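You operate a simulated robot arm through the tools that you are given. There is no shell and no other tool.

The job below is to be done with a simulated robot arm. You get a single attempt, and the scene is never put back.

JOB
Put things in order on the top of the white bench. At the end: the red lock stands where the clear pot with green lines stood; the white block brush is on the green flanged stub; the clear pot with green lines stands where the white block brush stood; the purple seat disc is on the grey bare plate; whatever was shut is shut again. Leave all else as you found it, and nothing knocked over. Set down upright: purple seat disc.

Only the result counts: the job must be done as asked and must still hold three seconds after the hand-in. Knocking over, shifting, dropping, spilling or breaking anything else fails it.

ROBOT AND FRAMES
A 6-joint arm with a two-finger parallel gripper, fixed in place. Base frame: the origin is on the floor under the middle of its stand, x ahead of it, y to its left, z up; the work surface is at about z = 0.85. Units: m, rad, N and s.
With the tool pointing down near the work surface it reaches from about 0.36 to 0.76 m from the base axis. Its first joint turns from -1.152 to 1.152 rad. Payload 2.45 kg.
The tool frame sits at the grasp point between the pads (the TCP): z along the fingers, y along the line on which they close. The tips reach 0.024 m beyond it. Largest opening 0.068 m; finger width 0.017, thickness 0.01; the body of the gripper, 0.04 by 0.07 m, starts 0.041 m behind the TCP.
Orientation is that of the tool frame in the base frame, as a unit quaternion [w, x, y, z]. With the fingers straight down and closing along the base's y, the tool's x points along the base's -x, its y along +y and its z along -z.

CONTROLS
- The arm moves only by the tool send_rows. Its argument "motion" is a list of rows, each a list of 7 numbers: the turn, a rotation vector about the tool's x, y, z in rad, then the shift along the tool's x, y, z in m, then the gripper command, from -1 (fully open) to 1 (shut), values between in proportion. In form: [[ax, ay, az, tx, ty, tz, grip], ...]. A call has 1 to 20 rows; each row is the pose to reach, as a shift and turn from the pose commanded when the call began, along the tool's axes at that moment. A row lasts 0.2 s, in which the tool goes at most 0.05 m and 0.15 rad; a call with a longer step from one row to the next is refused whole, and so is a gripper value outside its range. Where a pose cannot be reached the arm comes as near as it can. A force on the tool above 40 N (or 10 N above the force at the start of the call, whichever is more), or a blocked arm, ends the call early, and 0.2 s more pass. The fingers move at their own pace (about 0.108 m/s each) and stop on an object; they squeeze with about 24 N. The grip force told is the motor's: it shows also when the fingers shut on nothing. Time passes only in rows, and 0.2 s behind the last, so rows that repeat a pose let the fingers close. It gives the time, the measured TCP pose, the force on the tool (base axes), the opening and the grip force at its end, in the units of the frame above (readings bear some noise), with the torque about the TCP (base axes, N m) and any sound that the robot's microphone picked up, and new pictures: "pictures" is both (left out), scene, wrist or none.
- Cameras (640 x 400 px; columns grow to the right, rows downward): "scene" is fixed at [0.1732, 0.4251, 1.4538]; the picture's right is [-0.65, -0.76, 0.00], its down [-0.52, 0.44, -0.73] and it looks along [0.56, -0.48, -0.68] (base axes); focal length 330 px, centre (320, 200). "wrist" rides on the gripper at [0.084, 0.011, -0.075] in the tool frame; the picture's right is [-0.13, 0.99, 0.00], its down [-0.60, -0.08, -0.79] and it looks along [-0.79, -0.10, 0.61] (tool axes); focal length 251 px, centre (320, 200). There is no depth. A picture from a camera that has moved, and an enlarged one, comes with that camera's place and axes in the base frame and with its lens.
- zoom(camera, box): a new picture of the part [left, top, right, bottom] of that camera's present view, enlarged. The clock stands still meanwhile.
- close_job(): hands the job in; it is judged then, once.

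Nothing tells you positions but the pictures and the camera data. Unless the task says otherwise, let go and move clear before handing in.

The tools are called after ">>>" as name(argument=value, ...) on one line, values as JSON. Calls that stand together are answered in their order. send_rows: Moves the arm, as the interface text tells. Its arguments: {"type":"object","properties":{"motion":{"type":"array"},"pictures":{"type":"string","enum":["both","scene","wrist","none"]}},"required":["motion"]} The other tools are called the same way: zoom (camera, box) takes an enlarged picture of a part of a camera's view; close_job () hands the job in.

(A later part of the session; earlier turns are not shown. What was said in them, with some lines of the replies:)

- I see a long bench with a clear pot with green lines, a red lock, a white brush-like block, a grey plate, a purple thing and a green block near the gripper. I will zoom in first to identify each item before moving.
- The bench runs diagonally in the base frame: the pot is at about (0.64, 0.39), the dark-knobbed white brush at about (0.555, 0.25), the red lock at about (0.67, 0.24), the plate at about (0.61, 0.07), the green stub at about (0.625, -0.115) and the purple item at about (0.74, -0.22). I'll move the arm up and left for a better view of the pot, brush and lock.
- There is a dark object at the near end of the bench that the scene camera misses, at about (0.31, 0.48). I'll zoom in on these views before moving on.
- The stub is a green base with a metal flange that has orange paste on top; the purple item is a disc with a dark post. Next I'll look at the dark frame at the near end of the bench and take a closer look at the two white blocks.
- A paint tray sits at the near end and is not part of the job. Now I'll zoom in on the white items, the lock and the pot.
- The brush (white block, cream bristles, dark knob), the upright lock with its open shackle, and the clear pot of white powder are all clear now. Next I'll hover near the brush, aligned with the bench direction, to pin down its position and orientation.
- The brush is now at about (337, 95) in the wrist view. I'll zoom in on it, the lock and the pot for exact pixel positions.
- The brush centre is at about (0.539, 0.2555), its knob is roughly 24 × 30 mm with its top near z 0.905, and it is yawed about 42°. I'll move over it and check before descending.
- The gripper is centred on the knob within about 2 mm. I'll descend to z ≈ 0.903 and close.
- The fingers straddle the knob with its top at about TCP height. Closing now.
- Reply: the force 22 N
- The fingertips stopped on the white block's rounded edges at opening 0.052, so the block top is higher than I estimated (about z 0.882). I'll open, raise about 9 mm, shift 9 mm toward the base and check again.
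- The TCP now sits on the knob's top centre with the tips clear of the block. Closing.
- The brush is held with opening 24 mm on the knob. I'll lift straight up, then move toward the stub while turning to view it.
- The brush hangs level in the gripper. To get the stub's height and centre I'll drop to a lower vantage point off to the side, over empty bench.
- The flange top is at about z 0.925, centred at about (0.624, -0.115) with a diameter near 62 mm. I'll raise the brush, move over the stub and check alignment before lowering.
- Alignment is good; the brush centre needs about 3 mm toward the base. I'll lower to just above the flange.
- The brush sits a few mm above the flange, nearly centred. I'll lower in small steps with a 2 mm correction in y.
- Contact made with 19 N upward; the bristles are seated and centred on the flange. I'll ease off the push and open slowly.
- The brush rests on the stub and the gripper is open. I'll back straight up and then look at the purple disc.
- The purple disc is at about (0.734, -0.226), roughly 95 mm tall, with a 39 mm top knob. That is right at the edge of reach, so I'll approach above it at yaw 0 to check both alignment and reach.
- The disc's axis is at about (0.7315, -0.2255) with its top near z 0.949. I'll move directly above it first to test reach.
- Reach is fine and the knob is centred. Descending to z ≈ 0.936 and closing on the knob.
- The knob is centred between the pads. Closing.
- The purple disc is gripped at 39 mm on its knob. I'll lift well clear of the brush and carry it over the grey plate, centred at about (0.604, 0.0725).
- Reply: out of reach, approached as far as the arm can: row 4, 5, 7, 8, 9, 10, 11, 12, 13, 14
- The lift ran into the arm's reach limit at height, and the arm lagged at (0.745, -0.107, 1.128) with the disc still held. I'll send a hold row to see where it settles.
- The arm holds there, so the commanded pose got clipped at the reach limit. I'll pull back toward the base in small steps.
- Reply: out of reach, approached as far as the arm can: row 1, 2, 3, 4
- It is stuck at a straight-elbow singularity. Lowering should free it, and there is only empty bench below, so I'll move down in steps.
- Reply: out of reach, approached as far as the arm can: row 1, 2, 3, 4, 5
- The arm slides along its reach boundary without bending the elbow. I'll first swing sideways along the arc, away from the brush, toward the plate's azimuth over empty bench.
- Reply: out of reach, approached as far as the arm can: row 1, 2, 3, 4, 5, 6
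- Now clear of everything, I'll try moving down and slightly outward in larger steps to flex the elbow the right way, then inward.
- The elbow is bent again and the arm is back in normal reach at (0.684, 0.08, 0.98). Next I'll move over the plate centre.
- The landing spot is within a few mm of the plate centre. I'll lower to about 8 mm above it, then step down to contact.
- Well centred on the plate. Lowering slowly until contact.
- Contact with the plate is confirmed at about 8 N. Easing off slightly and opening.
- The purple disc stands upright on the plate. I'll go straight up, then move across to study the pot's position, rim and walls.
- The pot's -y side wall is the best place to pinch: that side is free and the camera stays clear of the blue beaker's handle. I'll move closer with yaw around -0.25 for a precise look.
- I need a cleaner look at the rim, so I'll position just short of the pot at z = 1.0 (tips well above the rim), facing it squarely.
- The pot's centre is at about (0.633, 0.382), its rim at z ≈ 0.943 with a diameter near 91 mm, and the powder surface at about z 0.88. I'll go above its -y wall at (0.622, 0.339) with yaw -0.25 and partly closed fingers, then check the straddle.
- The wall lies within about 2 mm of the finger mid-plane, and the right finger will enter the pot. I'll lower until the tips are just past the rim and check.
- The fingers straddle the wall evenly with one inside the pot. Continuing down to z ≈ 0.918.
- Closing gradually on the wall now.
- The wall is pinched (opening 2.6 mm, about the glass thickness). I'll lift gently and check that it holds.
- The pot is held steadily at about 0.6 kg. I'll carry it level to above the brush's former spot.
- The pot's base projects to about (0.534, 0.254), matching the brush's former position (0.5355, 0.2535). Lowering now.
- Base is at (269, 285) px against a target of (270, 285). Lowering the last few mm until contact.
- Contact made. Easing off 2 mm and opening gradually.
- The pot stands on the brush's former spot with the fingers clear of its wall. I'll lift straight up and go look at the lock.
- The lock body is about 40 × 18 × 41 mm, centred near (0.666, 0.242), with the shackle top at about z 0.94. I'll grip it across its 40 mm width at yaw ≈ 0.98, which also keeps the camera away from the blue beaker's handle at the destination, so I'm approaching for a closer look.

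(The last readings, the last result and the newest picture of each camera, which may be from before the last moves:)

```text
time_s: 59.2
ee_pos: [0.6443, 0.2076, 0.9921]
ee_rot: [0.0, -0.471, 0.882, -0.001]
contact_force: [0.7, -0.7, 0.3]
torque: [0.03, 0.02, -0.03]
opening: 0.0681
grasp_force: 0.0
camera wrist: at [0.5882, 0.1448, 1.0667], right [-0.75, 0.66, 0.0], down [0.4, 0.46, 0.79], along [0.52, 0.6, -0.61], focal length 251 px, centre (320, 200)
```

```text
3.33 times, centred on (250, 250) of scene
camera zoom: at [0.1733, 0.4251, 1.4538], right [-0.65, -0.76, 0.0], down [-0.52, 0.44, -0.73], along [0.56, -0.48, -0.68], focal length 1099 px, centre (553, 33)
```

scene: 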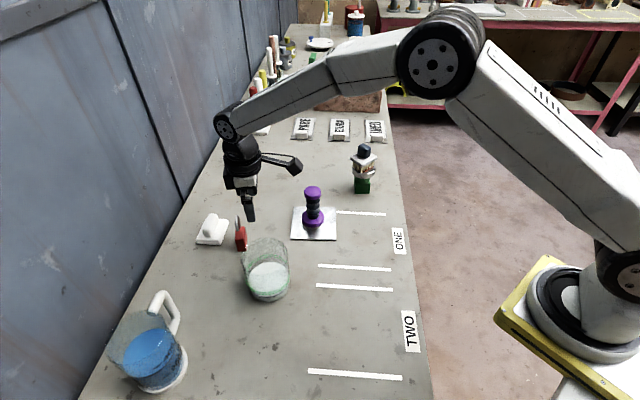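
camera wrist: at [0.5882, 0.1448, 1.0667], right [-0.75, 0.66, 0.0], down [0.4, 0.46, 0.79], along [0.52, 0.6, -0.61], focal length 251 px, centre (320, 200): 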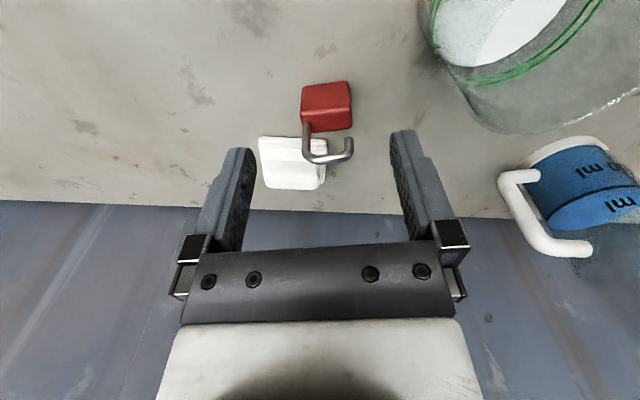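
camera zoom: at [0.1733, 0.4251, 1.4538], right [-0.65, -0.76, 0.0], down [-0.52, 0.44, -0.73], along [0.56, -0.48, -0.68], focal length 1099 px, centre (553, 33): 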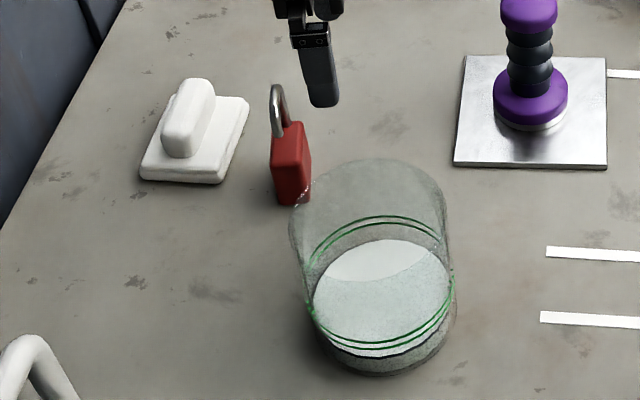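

The lock is aligned with the closing axis, centred at about (0.665, 0.240), body top at z 0.8925 and shackle apex at z ≈ 0.941. I'll move directly above it and verify.

>>> send_rows(motion=[[0, 0, 0, -0.013, 0.0003, 0.003, -1], [0, 0, 0, -0.026, 0.0006, 0.008, -1], [0, 0, 0, -0.0383, 0.001, 0.013, -1], [0, 0, 0, -0.0383, 0.001, 0.013, -1]])

>>> zoom(camera="wrist", box=[220, 0, 420, 200])

>>> zoom(camera="scene", box=[190, 190, 310, 310])

```text
time_s: 60.2
ee_pos: [0.6648, 0.2396, 0.9787]
ee_rot: [0.0, -0.47, 0.883, 0.001]
contact_force: [0.0, 0.5, -0.5]
torque: [-0.03, -0.01, 0.02]
opening: 0.0679
grasp_force: 0.1
camera wrist: at [0.6098, 0.1763, 1.0531], right [-0.75, 0.66, 0.0], down [0.4, 0.46, 0.79], along [0.52, 0.6, -0.61], focal length 251 px, centre (320, 200)
```

scene: 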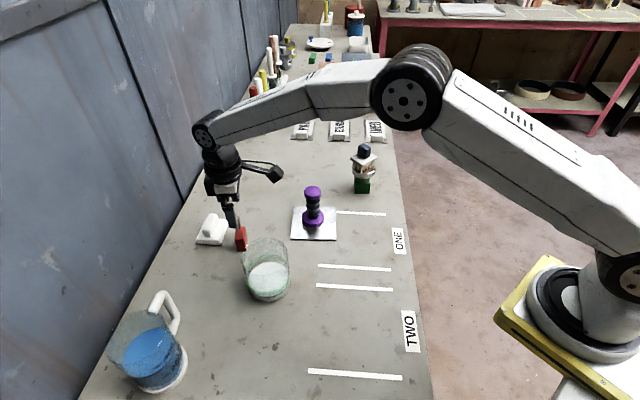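
wrist: 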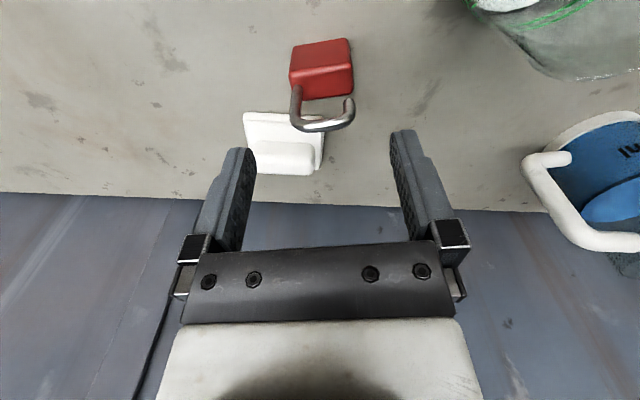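

```text
2.00 times, centred on (320, 100) of wrist
camera zoom: at [0.6098, 0.1763, 1.0531], right [-0.75, 0.66, 0.0], down [0.4, 0.46, 0.79], along [0.52, 0.6, -0.61], focal length 503 px, centre (320, 400)
```

zoom: 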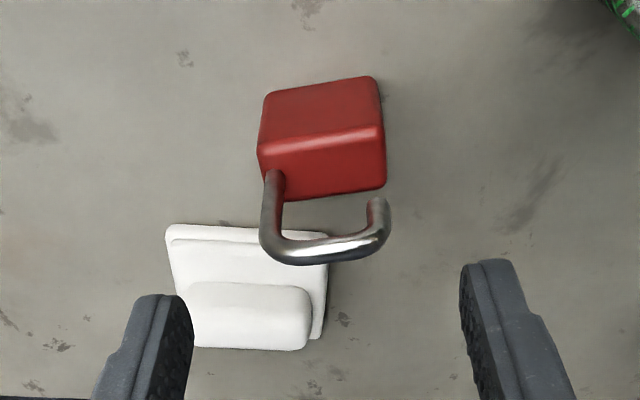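

```text
3.33 times, centred on (250, 250) of scene
camera zoom: at [0.1732, 0.4252, 1.4538], right [-0.65, -0.76, 0.0], down [-0.52, 0.44, -0.73], along [0.56, -0.48, -0.68], focal length 1099 px, centre (553, 33)
```

zoom: 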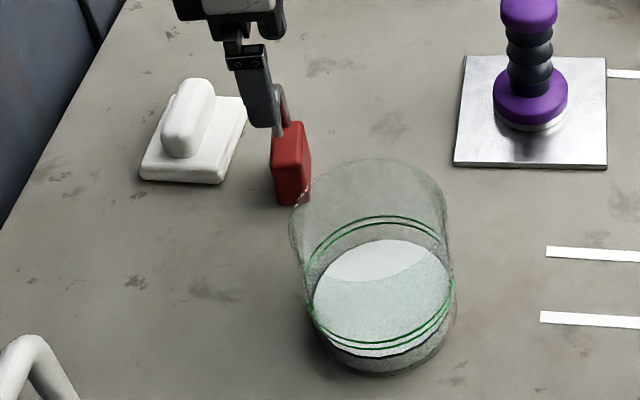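

Perfectly aligned over the body top. Descending to just above the shackle/palm limit.

>>> send_rows(motion=[[0, 0, 0, 0, 0, 0.02, -1], [0, 0, 0, 0, 0, 0.04, -1], [0, 0, 0, 0, 0, 0.06, -1], [0, 0, 0, 0, 0, 0.07, -1], [0, 0, 0, 0, 0, 0.07, -1]])

>>> zoom(camera="wrist", box=[220, 60, 420, 260])

>>> zoom(camera="scene", box=[190, 190, 310, 310])

```text
time_s: 61.4
ee_pos: [0.6651, 0.24, 0.9081]
ee_rot: [0.0, -0.47, 0.883, 0.0]
contact_force: [0.0, 0.0, 0.3]
torque: [-0.02, -0.02, 0.02]
opening: 0.068
grasp_force: 0.1
camera wrist: at [0.6085, 0.1767, 0.9827], right [-0.75, 0.66, 0.0], down [0.4, 0.46, 0.79], along [0.52, 0.6, -0.61], focal length 251 px, centre (320, 200)
```

scene: 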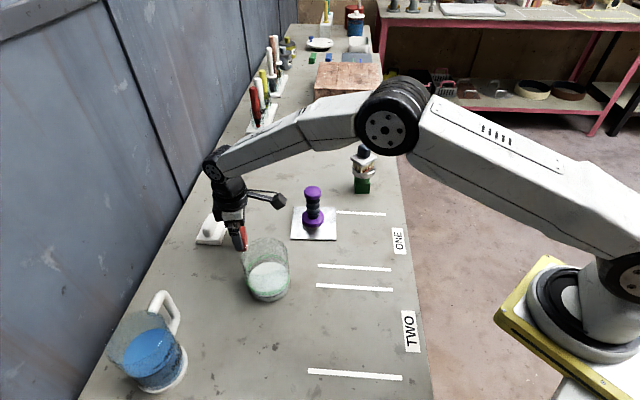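
wrist: 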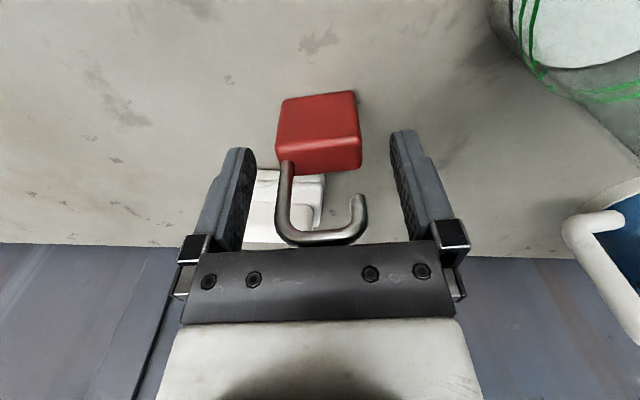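

```text
2.00 times, centred on (320, 160) of wrist
camera zoom: at [0.6085, 0.1767, 0.9827], right [-0.75, 0.66, 0.0], down [0.4, 0.46, 0.79], along [0.52, 0.6, -0.61], focal length 503 px, centre (320, 280)
```

zoom: 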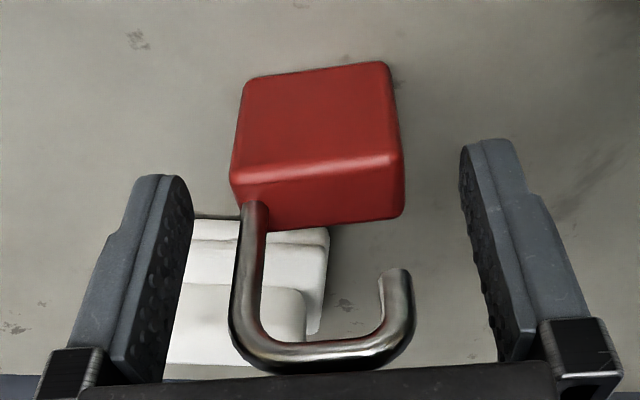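

```text
3.33 times, centred on (250, 250) of scene
camera zoom: at [0.1733, 0.4251, 1.4538], right [-0.65, -0.76, 0.0], down [-0.52, 0.44, -0.73], along [0.56, -0.48, -0.68], focal length 1099 px, centre (553, 33)
```

zoom: 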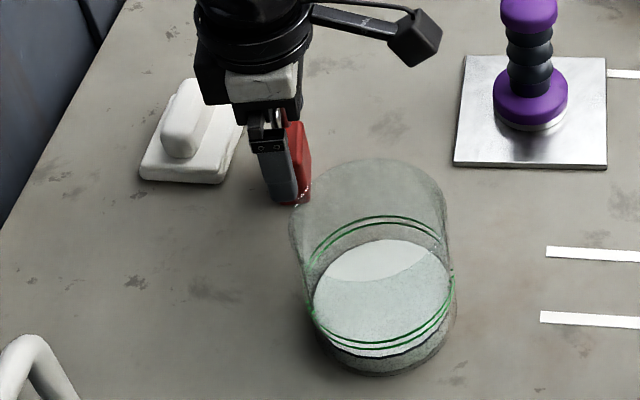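

No contact yet and the shackle still clears the palm. I'll go down 3 mm more and close on the body.

>>> send_rows(motion=[[0, 0, 0, 0, 0, 0.0015, -1], [0, 0, 0, 0, 0, 0.003, -1], [0, 0, 0, 0, 0, 0.003, -0.6], [0, 0, 0, 0, 0, 0.003, -0.3], [0, 0, 0, 0, 0, 0.003, 0], [0, 0, 0, 0, 0, 0.003, 0.5], [0, 0, 0, 0, 0, 0.003, 1], [0, 0, 0, 0, 0, 0.003, 1]])

>>> zoom(camera="wrist", box=[220, 60, 420, 260])

```text
time_s: 63.2
ee_pos: [0.6623, 0.2405, 0.9048]
ee_rot: [0.0, -0.47, 0.883, 0.0]
contact_force: [0.5, 0.3, -0.5]
torque: [0.02, -0.03, -0.01]
opening: 0.0413
grasp_force: 24.2
camera wrist: at [0.6077, 0.1767, 0.9798], right [-0.75, 0.66, 0.0], down [0.4, 0.46, 0.79], along [0.52, 0.6, -0.61], focal length 251 px, centre (320, 200)
```

scene: 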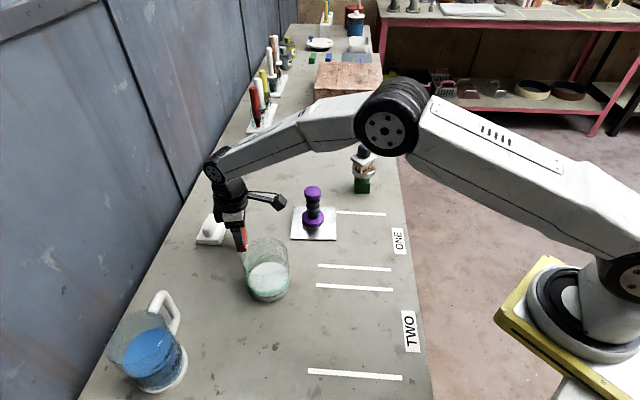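
wrist: 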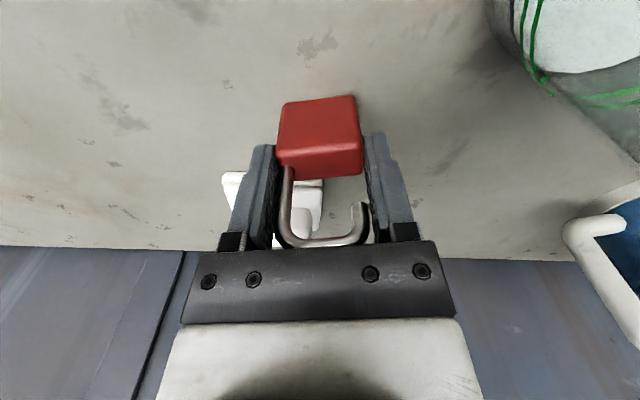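

```text
2.00 times, centred on (320, 160) of wrist
camera zoom: at [0.6077, 0.1767, 0.9798], right [-0.75, 0.66, 0.0], down [0.4, 0.46, 0.79], along [0.52, 0.6, -0.61], focal length 503 px, centre (320, 280)
```

zoom: 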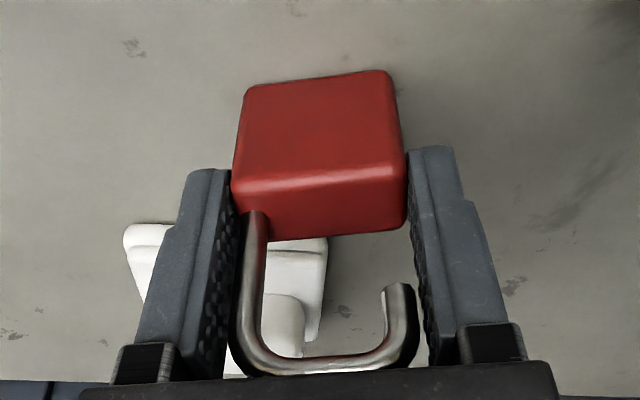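

The lock body is gripped at 41 mm. Lifting carefully to check it holds.

>>> send_rows(motion=[[0, 0, 0, 0, 0, -0.005, 1], [0, 0, 0, 0, 0, -0.015, 1], [0, 0, 0, 0, 0, -0.03, 1], [0, 0, 0, 0, 0, -0.045, 1], [0, 0, 0, 0, 0, -0.06, 1], [0, 0, 0, 0, 0, -0.06, 1]])

>>> zoom(camera="wrist", box=[220, 60, 420, 260])

>>> zoom(camera="scene", box=[190, 190, 310, 310])

```text
time_s: 64.6
ee_pos: [0.6662, 0.2409, 0.9649]
ee_rot: [0.0, -0.47, 0.883, 0.0]
contact_force: [0.1, 0.1, -1.3]
torque: [0.02, -0.02, 0.02]
opening: 0.0417
grasp_force: 23.8
camera wrist: at [0.61, 0.1775, 1.0396], right [-0.75, 0.66, 0.0], down [0.4, 0.46, 0.79], along [0.52, 0.6, -0.61], focal length 251 px, centre (320, 200)
```

scene: 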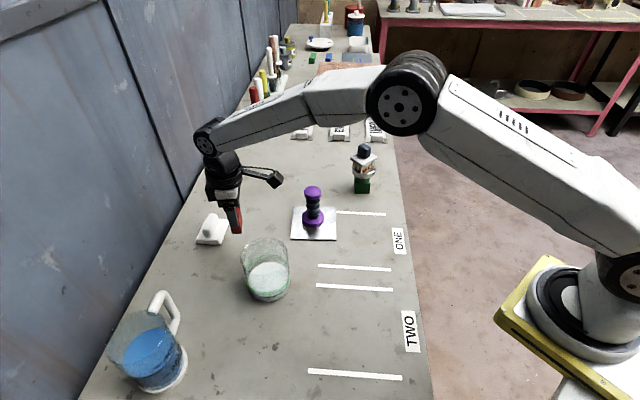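
wrist: 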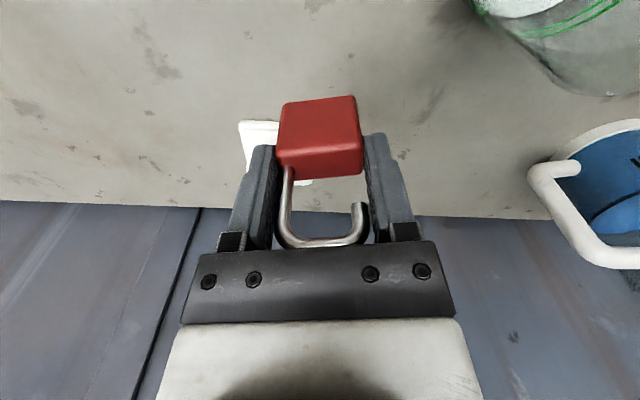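

```text
2.00 times, centred on (320, 160) of wrist
camera zoom: at [0.61, 0.1775, 1.0396], right [-0.75, 0.66, 0.0], down [0.4, 0.46, 0.79], along [0.52, 0.6, -0.61], focal length 503 px, centre (320, 280)
```

zoom: 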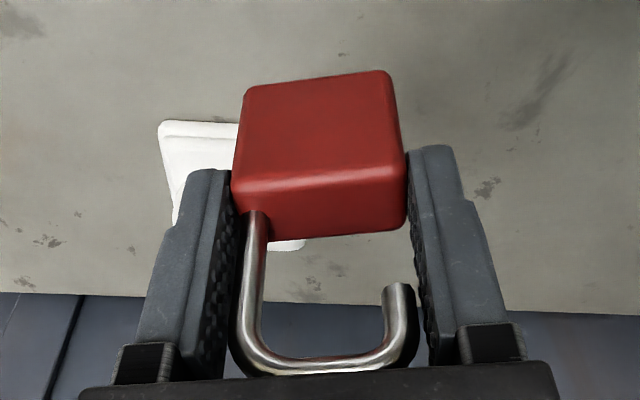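

```text
3.33 times, centred on (250, 250) of scene
camera zoom: at [0.1733, 0.4252, 1.4538], right [-0.65, -0.76, 0.0], down [-0.52, 0.44, -0.73], along [0.56, -0.48, -0.68], focal length 1099 px, centre (553, 33)
```

zoom: 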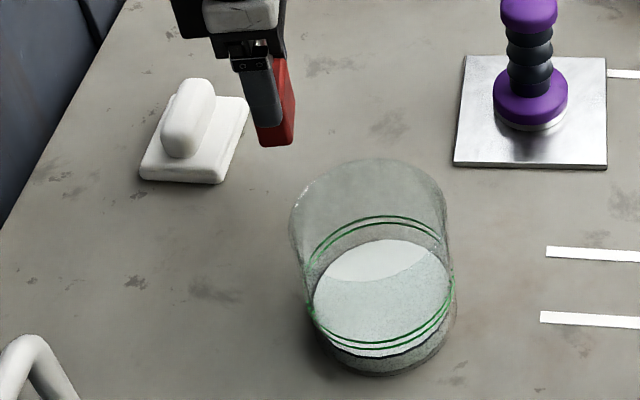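

The lock is held upright at about 1.3 N. I'll carry it to the pot's former spot, best estimate (0.636, 0.385).

>>> send_rows(motion=[[0, 0, 0, -0.018, 0.018, 0, 1], [0, 0, 0, -0.04, 0.04, 0, 1], [0, 0, 0, -0.062, 0.062, 0, 1], [0, 0, 0, -0.084, 0.085, 0, 1], [0, 0, 0, -0.1038, 0.105, 0, 1], [0, 0, 0, -0.1038, 0.105, 0, 1]])

>>> zoom(camera="scene", box=[120, 190, 280, 320])

>>> zoom(camera="wrist", box=[220, 0, 540, 240])

```text
time_s: 66.0
ee_pos: [0.6347, 0.3848, 0.9656]
ee_rot: [0.0, -0.471, 0.882, 0.0]
contact_force: [-2.0, -0.1, -1.2]
torque: [0.02, -0.01, 0.0]
opening: 0.0413
grasp_force: 23.8
camera wrist: at [0.5789, 0.322, 1.0403], right [-0.75, 0.66, 0.0], down [0.4, 0.46, 0.79], along [0.52, 0.6, -0.61], focal length 251 px, centre (320, 200)
```

scene: 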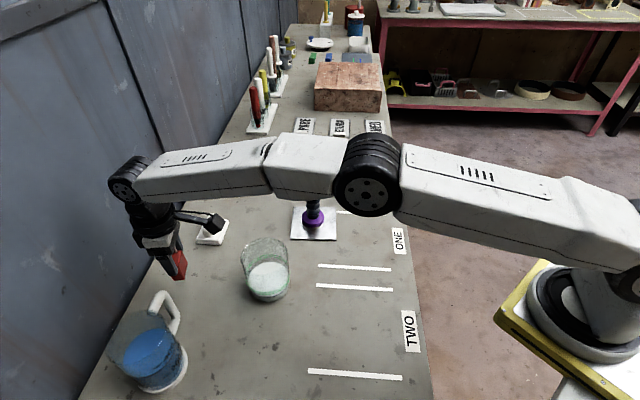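
wrist: 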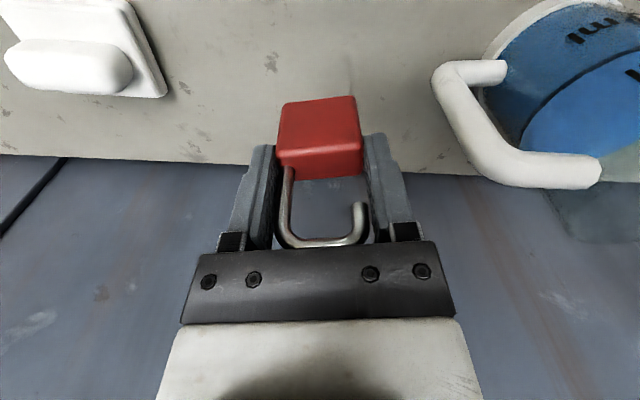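

```text
3.08 times, centred on (200, 255) of scene
camera zoom: at [0.1732, 0.4252, 1.4538], right [-0.65, -0.76, 0.0], down [-0.52, 0.44, -0.73], along [0.56, -0.48, -0.68], focal length 1014 px, centre (689, 31)
```

zoom: 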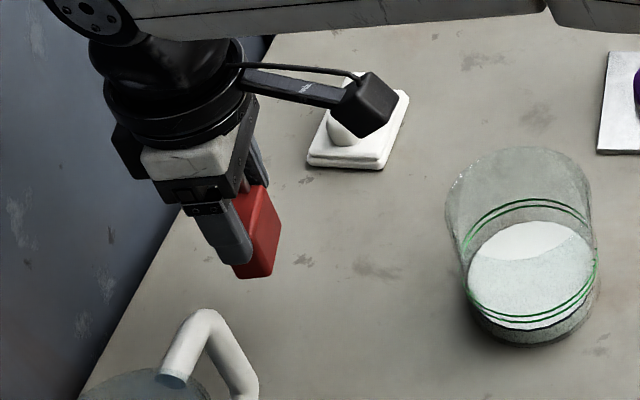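

```text
1.67 times, centred on (380, 120) of wrist
camera zoom: at [0.5789, 0.322, 1.0403], right [-0.75, 0.66, 0.0], down [0.4, 0.46, 0.79], along [0.52, 0.6, -0.61], focal length 419 px, centre (220, 333)
```

zoom: 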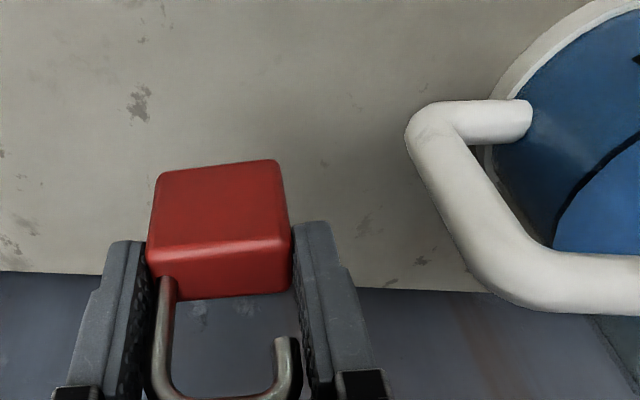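

The lock and gripper clear the beaker handle by about 4–5 cm. Lowering to just above the bench.

>>> send_rows(motion=[[0, 0, 0, 0, 0, 0.015, 1], [0, 0, 0, 0, 0, 0.03, 1], [0, 0, 0, 0, 0, 0.045, 1], [0, 0, 0, 0, 0, 0.055, 1], [0, 0, 0, 0, 0, 0.055, 1]])

>>> zoom(camera="scene", box=[120, 190, 280, 320])

>>> zoom(camera="wrist", box=[220, 0, 540, 240])

```text
time_s: 67.2
ee_pos: [0.636, 0.3848, 0.9097]
ee_rot: [0.0, -0.471, 0.882, 0.001]
contact_force: [0.2, -0.3, -1.0]
torque: [0.01, 0.02, 0.01]
opening: 0.0413
grasp_force: 23.8
camera wrist: at [0.5805, 0.3218, 0.985], right [-0.75, 0.66, 0.0], down [0.4, 0.46, 0.79], along [0.52, 0.6, -0.61], focal length 251 px, centre (320, 200)
```

scene: 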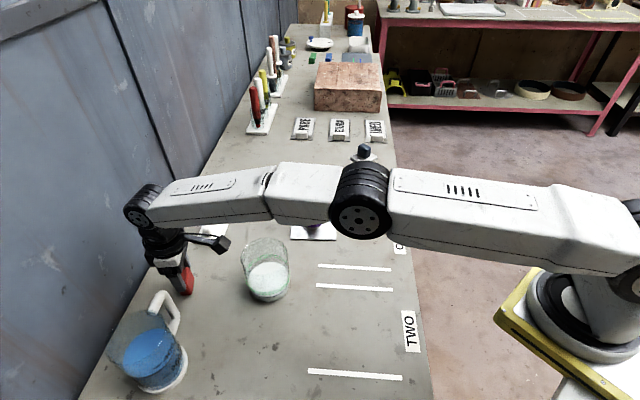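
wrist: 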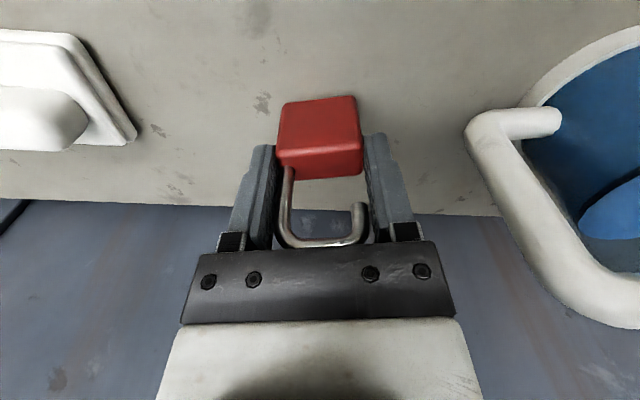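

```text
3.08 times, centred on (200, 255) of scene
camera zoom: at [0.1733, 0.4252, 1.4538], right [-0.65, -0.76, 0.0], down [-0.52, 0.44, -0.73], along [0.56, -0.48, -0.68], focal length 1014 px, centre (689, 31)
```

zoom: 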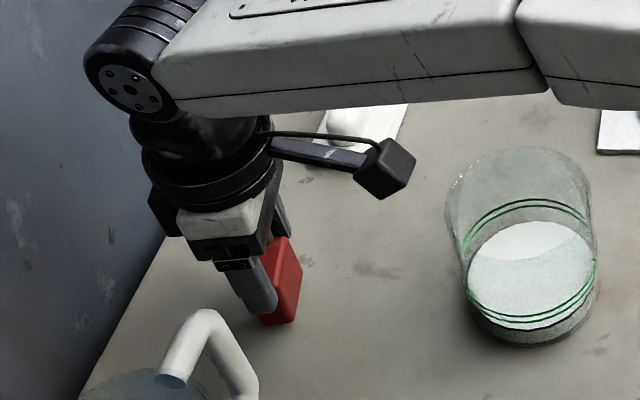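

```text
1.67 times, centred on (380, 120) of wrist
camera zoom: at [0.5805, 0.3218, 0.985], right [-0.75, 0.66, 0.0], down [0.4, 0.46, 0.79], along [0.52, 0.6, -0.61], focal length 419 px, centre (220, 333)
```

zoom: 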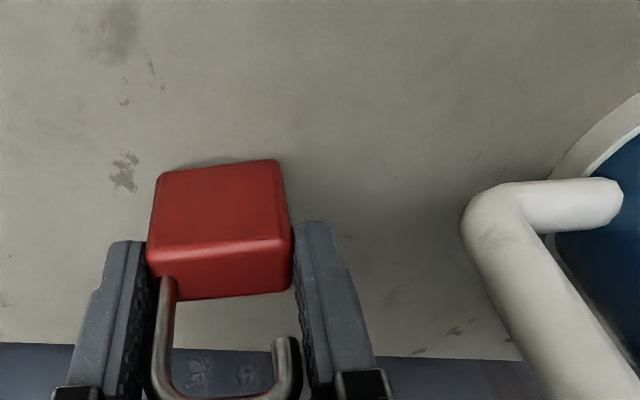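

The predicted base centre matches the pot's original footprint centre within a few mm. Lowering the last few mm to contact.

>>> send_rows(motion=[[0, 0, 0, 0, 0, 0.002, 1], [0, 0, 0, 0, 0, 0.004, 1], [0, 0, 0, 0, 0, 0.006, 1], [0, 0, 0, 0, 0, 0.0065, 1]], pictures="scene")

```text
time_s: 68.2
ee_pos: [0.6353, 0.3852, 0.9043]
ee_rot: [0.001, -0.47, 0.882, -0.001]
contact_force: [-1.1, -1.8, 9.0]
torque: [-0.13, 0.16, 0.07]
opening: 0.0415
grasp_force: 23.9
```

scene: 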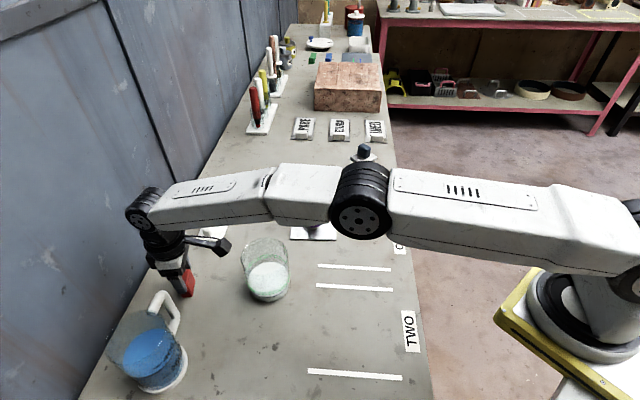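

Contact at 9 N. Easing off and opening only partway to keep clear of the handle.

>>> send_rows(motion=[[0, 0, 0, 0, 0, -0.001, 1], [0, 0, 0, 0, 0, -0.001, 0.2], [0, 0, 0, 0, 0, -0.001, -0.2], [0, 0, 0, 0, 0, -0.001, -0.5], [0, 0, 0, 0, 0, -0.001, -0.7], [0, 0, 0, 0, 0, -0.001, -0.7]])

>>> zoom(camera="wrist", box=[220, 0, 540, 240])

>>> zoom(camera="scene", box=[120, 190, 280, 320])

```text
time_s: 69.6
ee_pos: [0.6333, 0.3844, 0.9045]
ee_rot: [0.0, -0.47, 0.882, 0.0]
contact_force: [-0.1, -0.2, -0.6]
torque: [0.0, 0.0, -0.01]
opening: 0.0579
grasp_force: 0.0
camera wrist: at [0.5786, 0.3222, 0.9794], right [-0.75, 0.66, 0.0], down [0.4, 0.46, 0.79], along [0.52, 0.6, -0.61], focal length 251 px, centre (320, 200)
```

scene: 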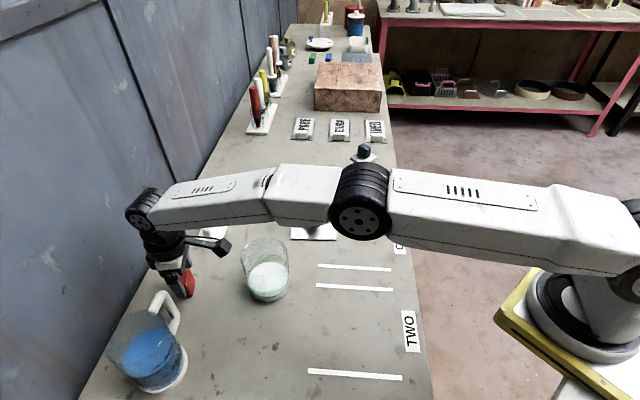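
wrist: 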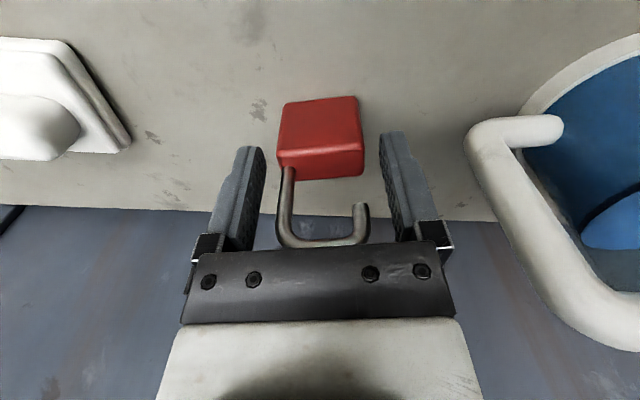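

```text
1.67 times, centred on (380, 120) of wrist
camera zoom: at [0.5786, 0.3222, 0.9794], right [-0.75, 0.66, 0.0], down [0.4, 0.46, 0.79], along [0.52, 0.6, -0.61], focal length 419 px, centre (220, 333)
```

zoom: 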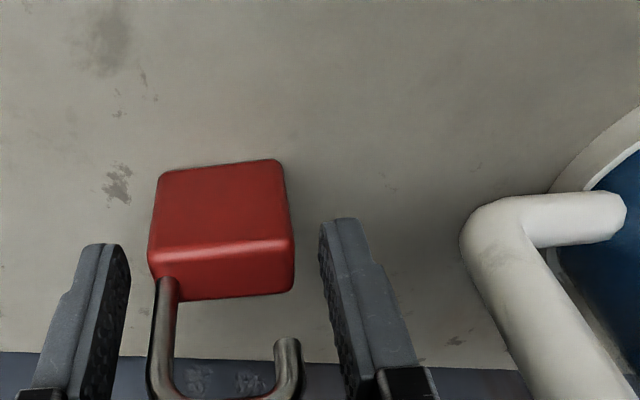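

```text
3.08 times, centred on (200, 255) of scene
camera zoom: at [0.1732, 0.4251, 1.4538], right [-0.65, -0.76, 0.0], down [-0.52, 0.44, -0.73], along [0.56, -0.48, -0.68], focal length 1014 px, centre (689, 31)
```

zoom: 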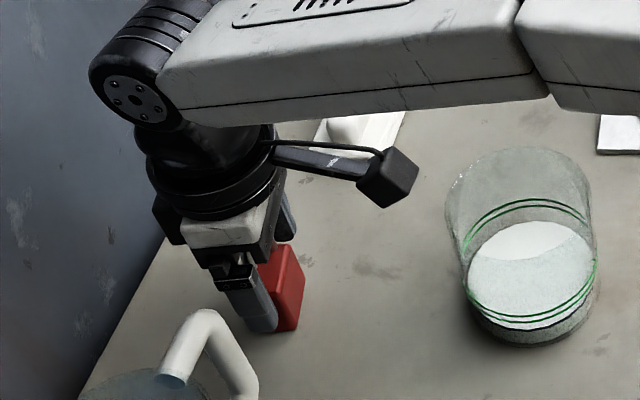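

The lock stands free. Lifting straight up past the shackle, then backing inward and up.

>>> send_rows(motion=[[0, 0, 0, 0, 0, -0.02, -0.7], [0, 0, 0, 0, 0, -0.045, -0.7], [0, 0, 0, 0, 0, -0.075, -0.7], [0, 0, 0, 0.01, 0, -0.1, -0.7], [0, 0, 0, 0.04, 0, -0.13, -0.7], [0, 0, 0, 0.075, -0.01, -0.16, -0.7], [0, 0, 0, 0.11, -0.02, -0.18, -0.7], [0, 0, 0, 0.15, -0.03, -0.19, -0.7], [0, 0, 0, 0.15, -0.03, -0.19, -0.7]])

>>> zoom(camera="wrist", box=[200, 0, 640, 240])

>>> zoom(camera="scene", box=[100, 190, 300, 350])

```text
time_s: 71.6
ee_pos: [0.5751, 0.2397, 1.0972]
ee_rot: [0.0, -0.47, 0.883, 0.0]
contact_force: [0.4, 0.1, -1.0]
torque: [-0.01, 0.02, 0.03]
opening: 0.0578
grasp_force: 0.0
camera wrist: at [0.5196, 0.1769, 1.1708], right [-0.75, 0.66, 0.0], down [0.4, 0.46, 0.79], along [0.52, 0.6, -0.61], focal length 251 px, centre (320, 200)
```

scene: 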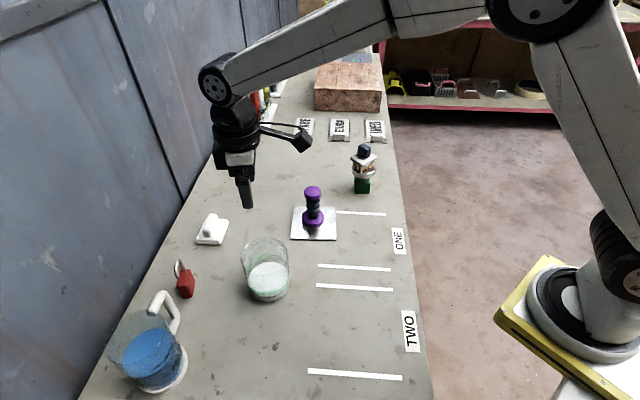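
wrist: 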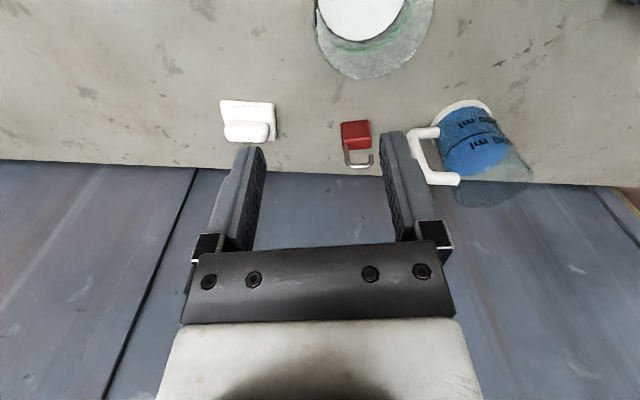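

```text
1.45 times, centred on (420, 120) of wrist
camera zoom: at [0.5196, 0.1769, 1.1708], right [-0.75, 0.66, 0.0], down [0.4, 0.46, 0.79], along [0.52, 0.6, -0.61], focal length 366 px, centre (174, 316)
```

zoom: 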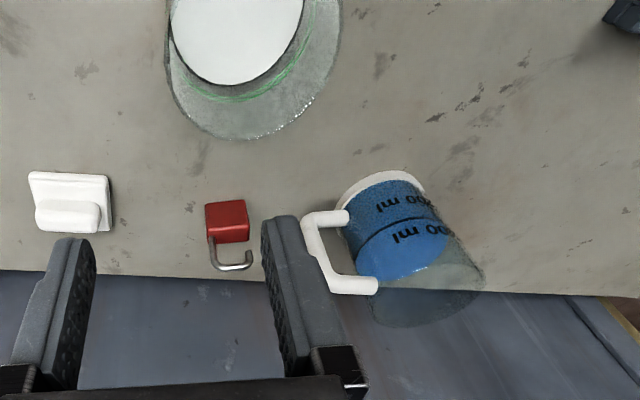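

```text
2.50 times, centred on (200, 270) of scene
camera zoom: at [0.1733, 0.4251, 1.4538], right [-0.65, -0.76, 0.0], down [-0.52, 0.44, -0.73], along [0.56, -0.48, -0.68], focal length 824 px, centre (620, 25)
```

zoom: 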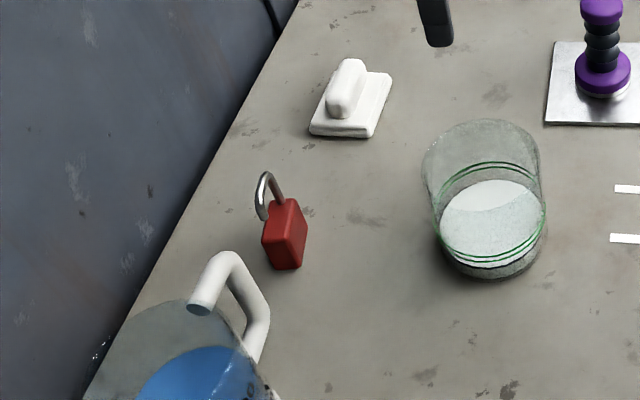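

All four moves look complete. I'll do a final check of the stub, plate and far bench before handing in.

>>> zoom(camera="scene", box=[280, 100, 420, 250])

>>> zoom(camera="scene", box=[90, 190, 290, 400])

```text
2.67 times, centred on (350, 175) of scene
camera zoom: at [0.1733, 0.4251, 1.4538], right [-0.65, -0.76, 0.0], down [-0.52, 0.44, -0.73], along [0.56, -0.48, -0.68], focal length 879 px, centre (240, 267)
```

zoom: 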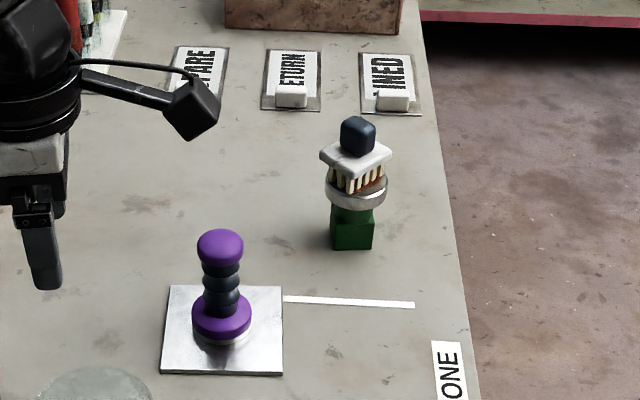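

```text
1.90 times, centred on (190, 295) of scene
camera zoom: at [0.1733, 0.4251, 1.4538], right [-0.65, -0.76, 0.0], down [-0.52, 0.44, -0.73], along [0.56, -0.48, -0.68], focal length 628 px, centre (568, 19)
```

zoom: 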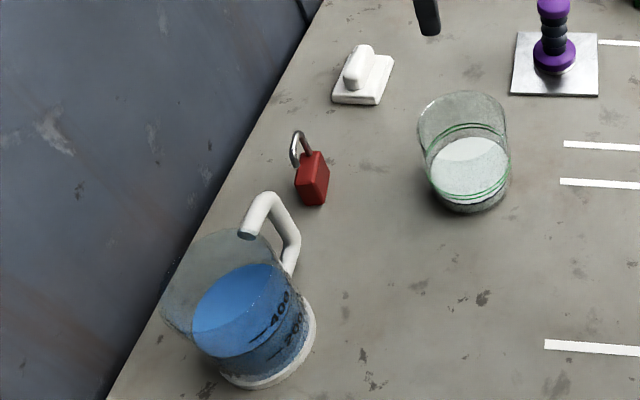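

The brush is on the green stub, the purple disc stands upright on the bare plate, and the pot stands where the brush was. The lock stands where the pot was, with its shackle still open as I found it. I opened nothing, nothing else has moved, and the gripper is clear, so I'm handing in.

>>> close_job()

```text
The job is handed in.
```

I've handed the job in with all four moves done. In the last pictures everything was standing, and nothing else looked moved.

| Item | Where it is now | How close to the target |
|---|---|---|
| White block brush | On the green flanged stub, resting on its bristles | Centred within a few mm |
| Purple seat disc | Upright on the grey bare plate | Near the middle of the plate |
| Clear pot with green lines | Where the brush stood | Within about 5 mm, judged from the pictures |
| Red lock | Where the pot stood, upright | Within about 5 mm, judged from the pictures |

- **Shut things:** I opened nothing, so there was nothing to shut again. The lock's shackle was open at the start, and I left it open.
- **Brush:** My first try at gripping it closed on the block instead of the knob and nudged it about 3 mm. I placed the pot on the brush's original spot.
- **Purple disc:** While I was lifting it, the arm reached its limit and stuck with the elbow straight. I swung it round over empty bench until it came free, and the disc touched nothing on the way.
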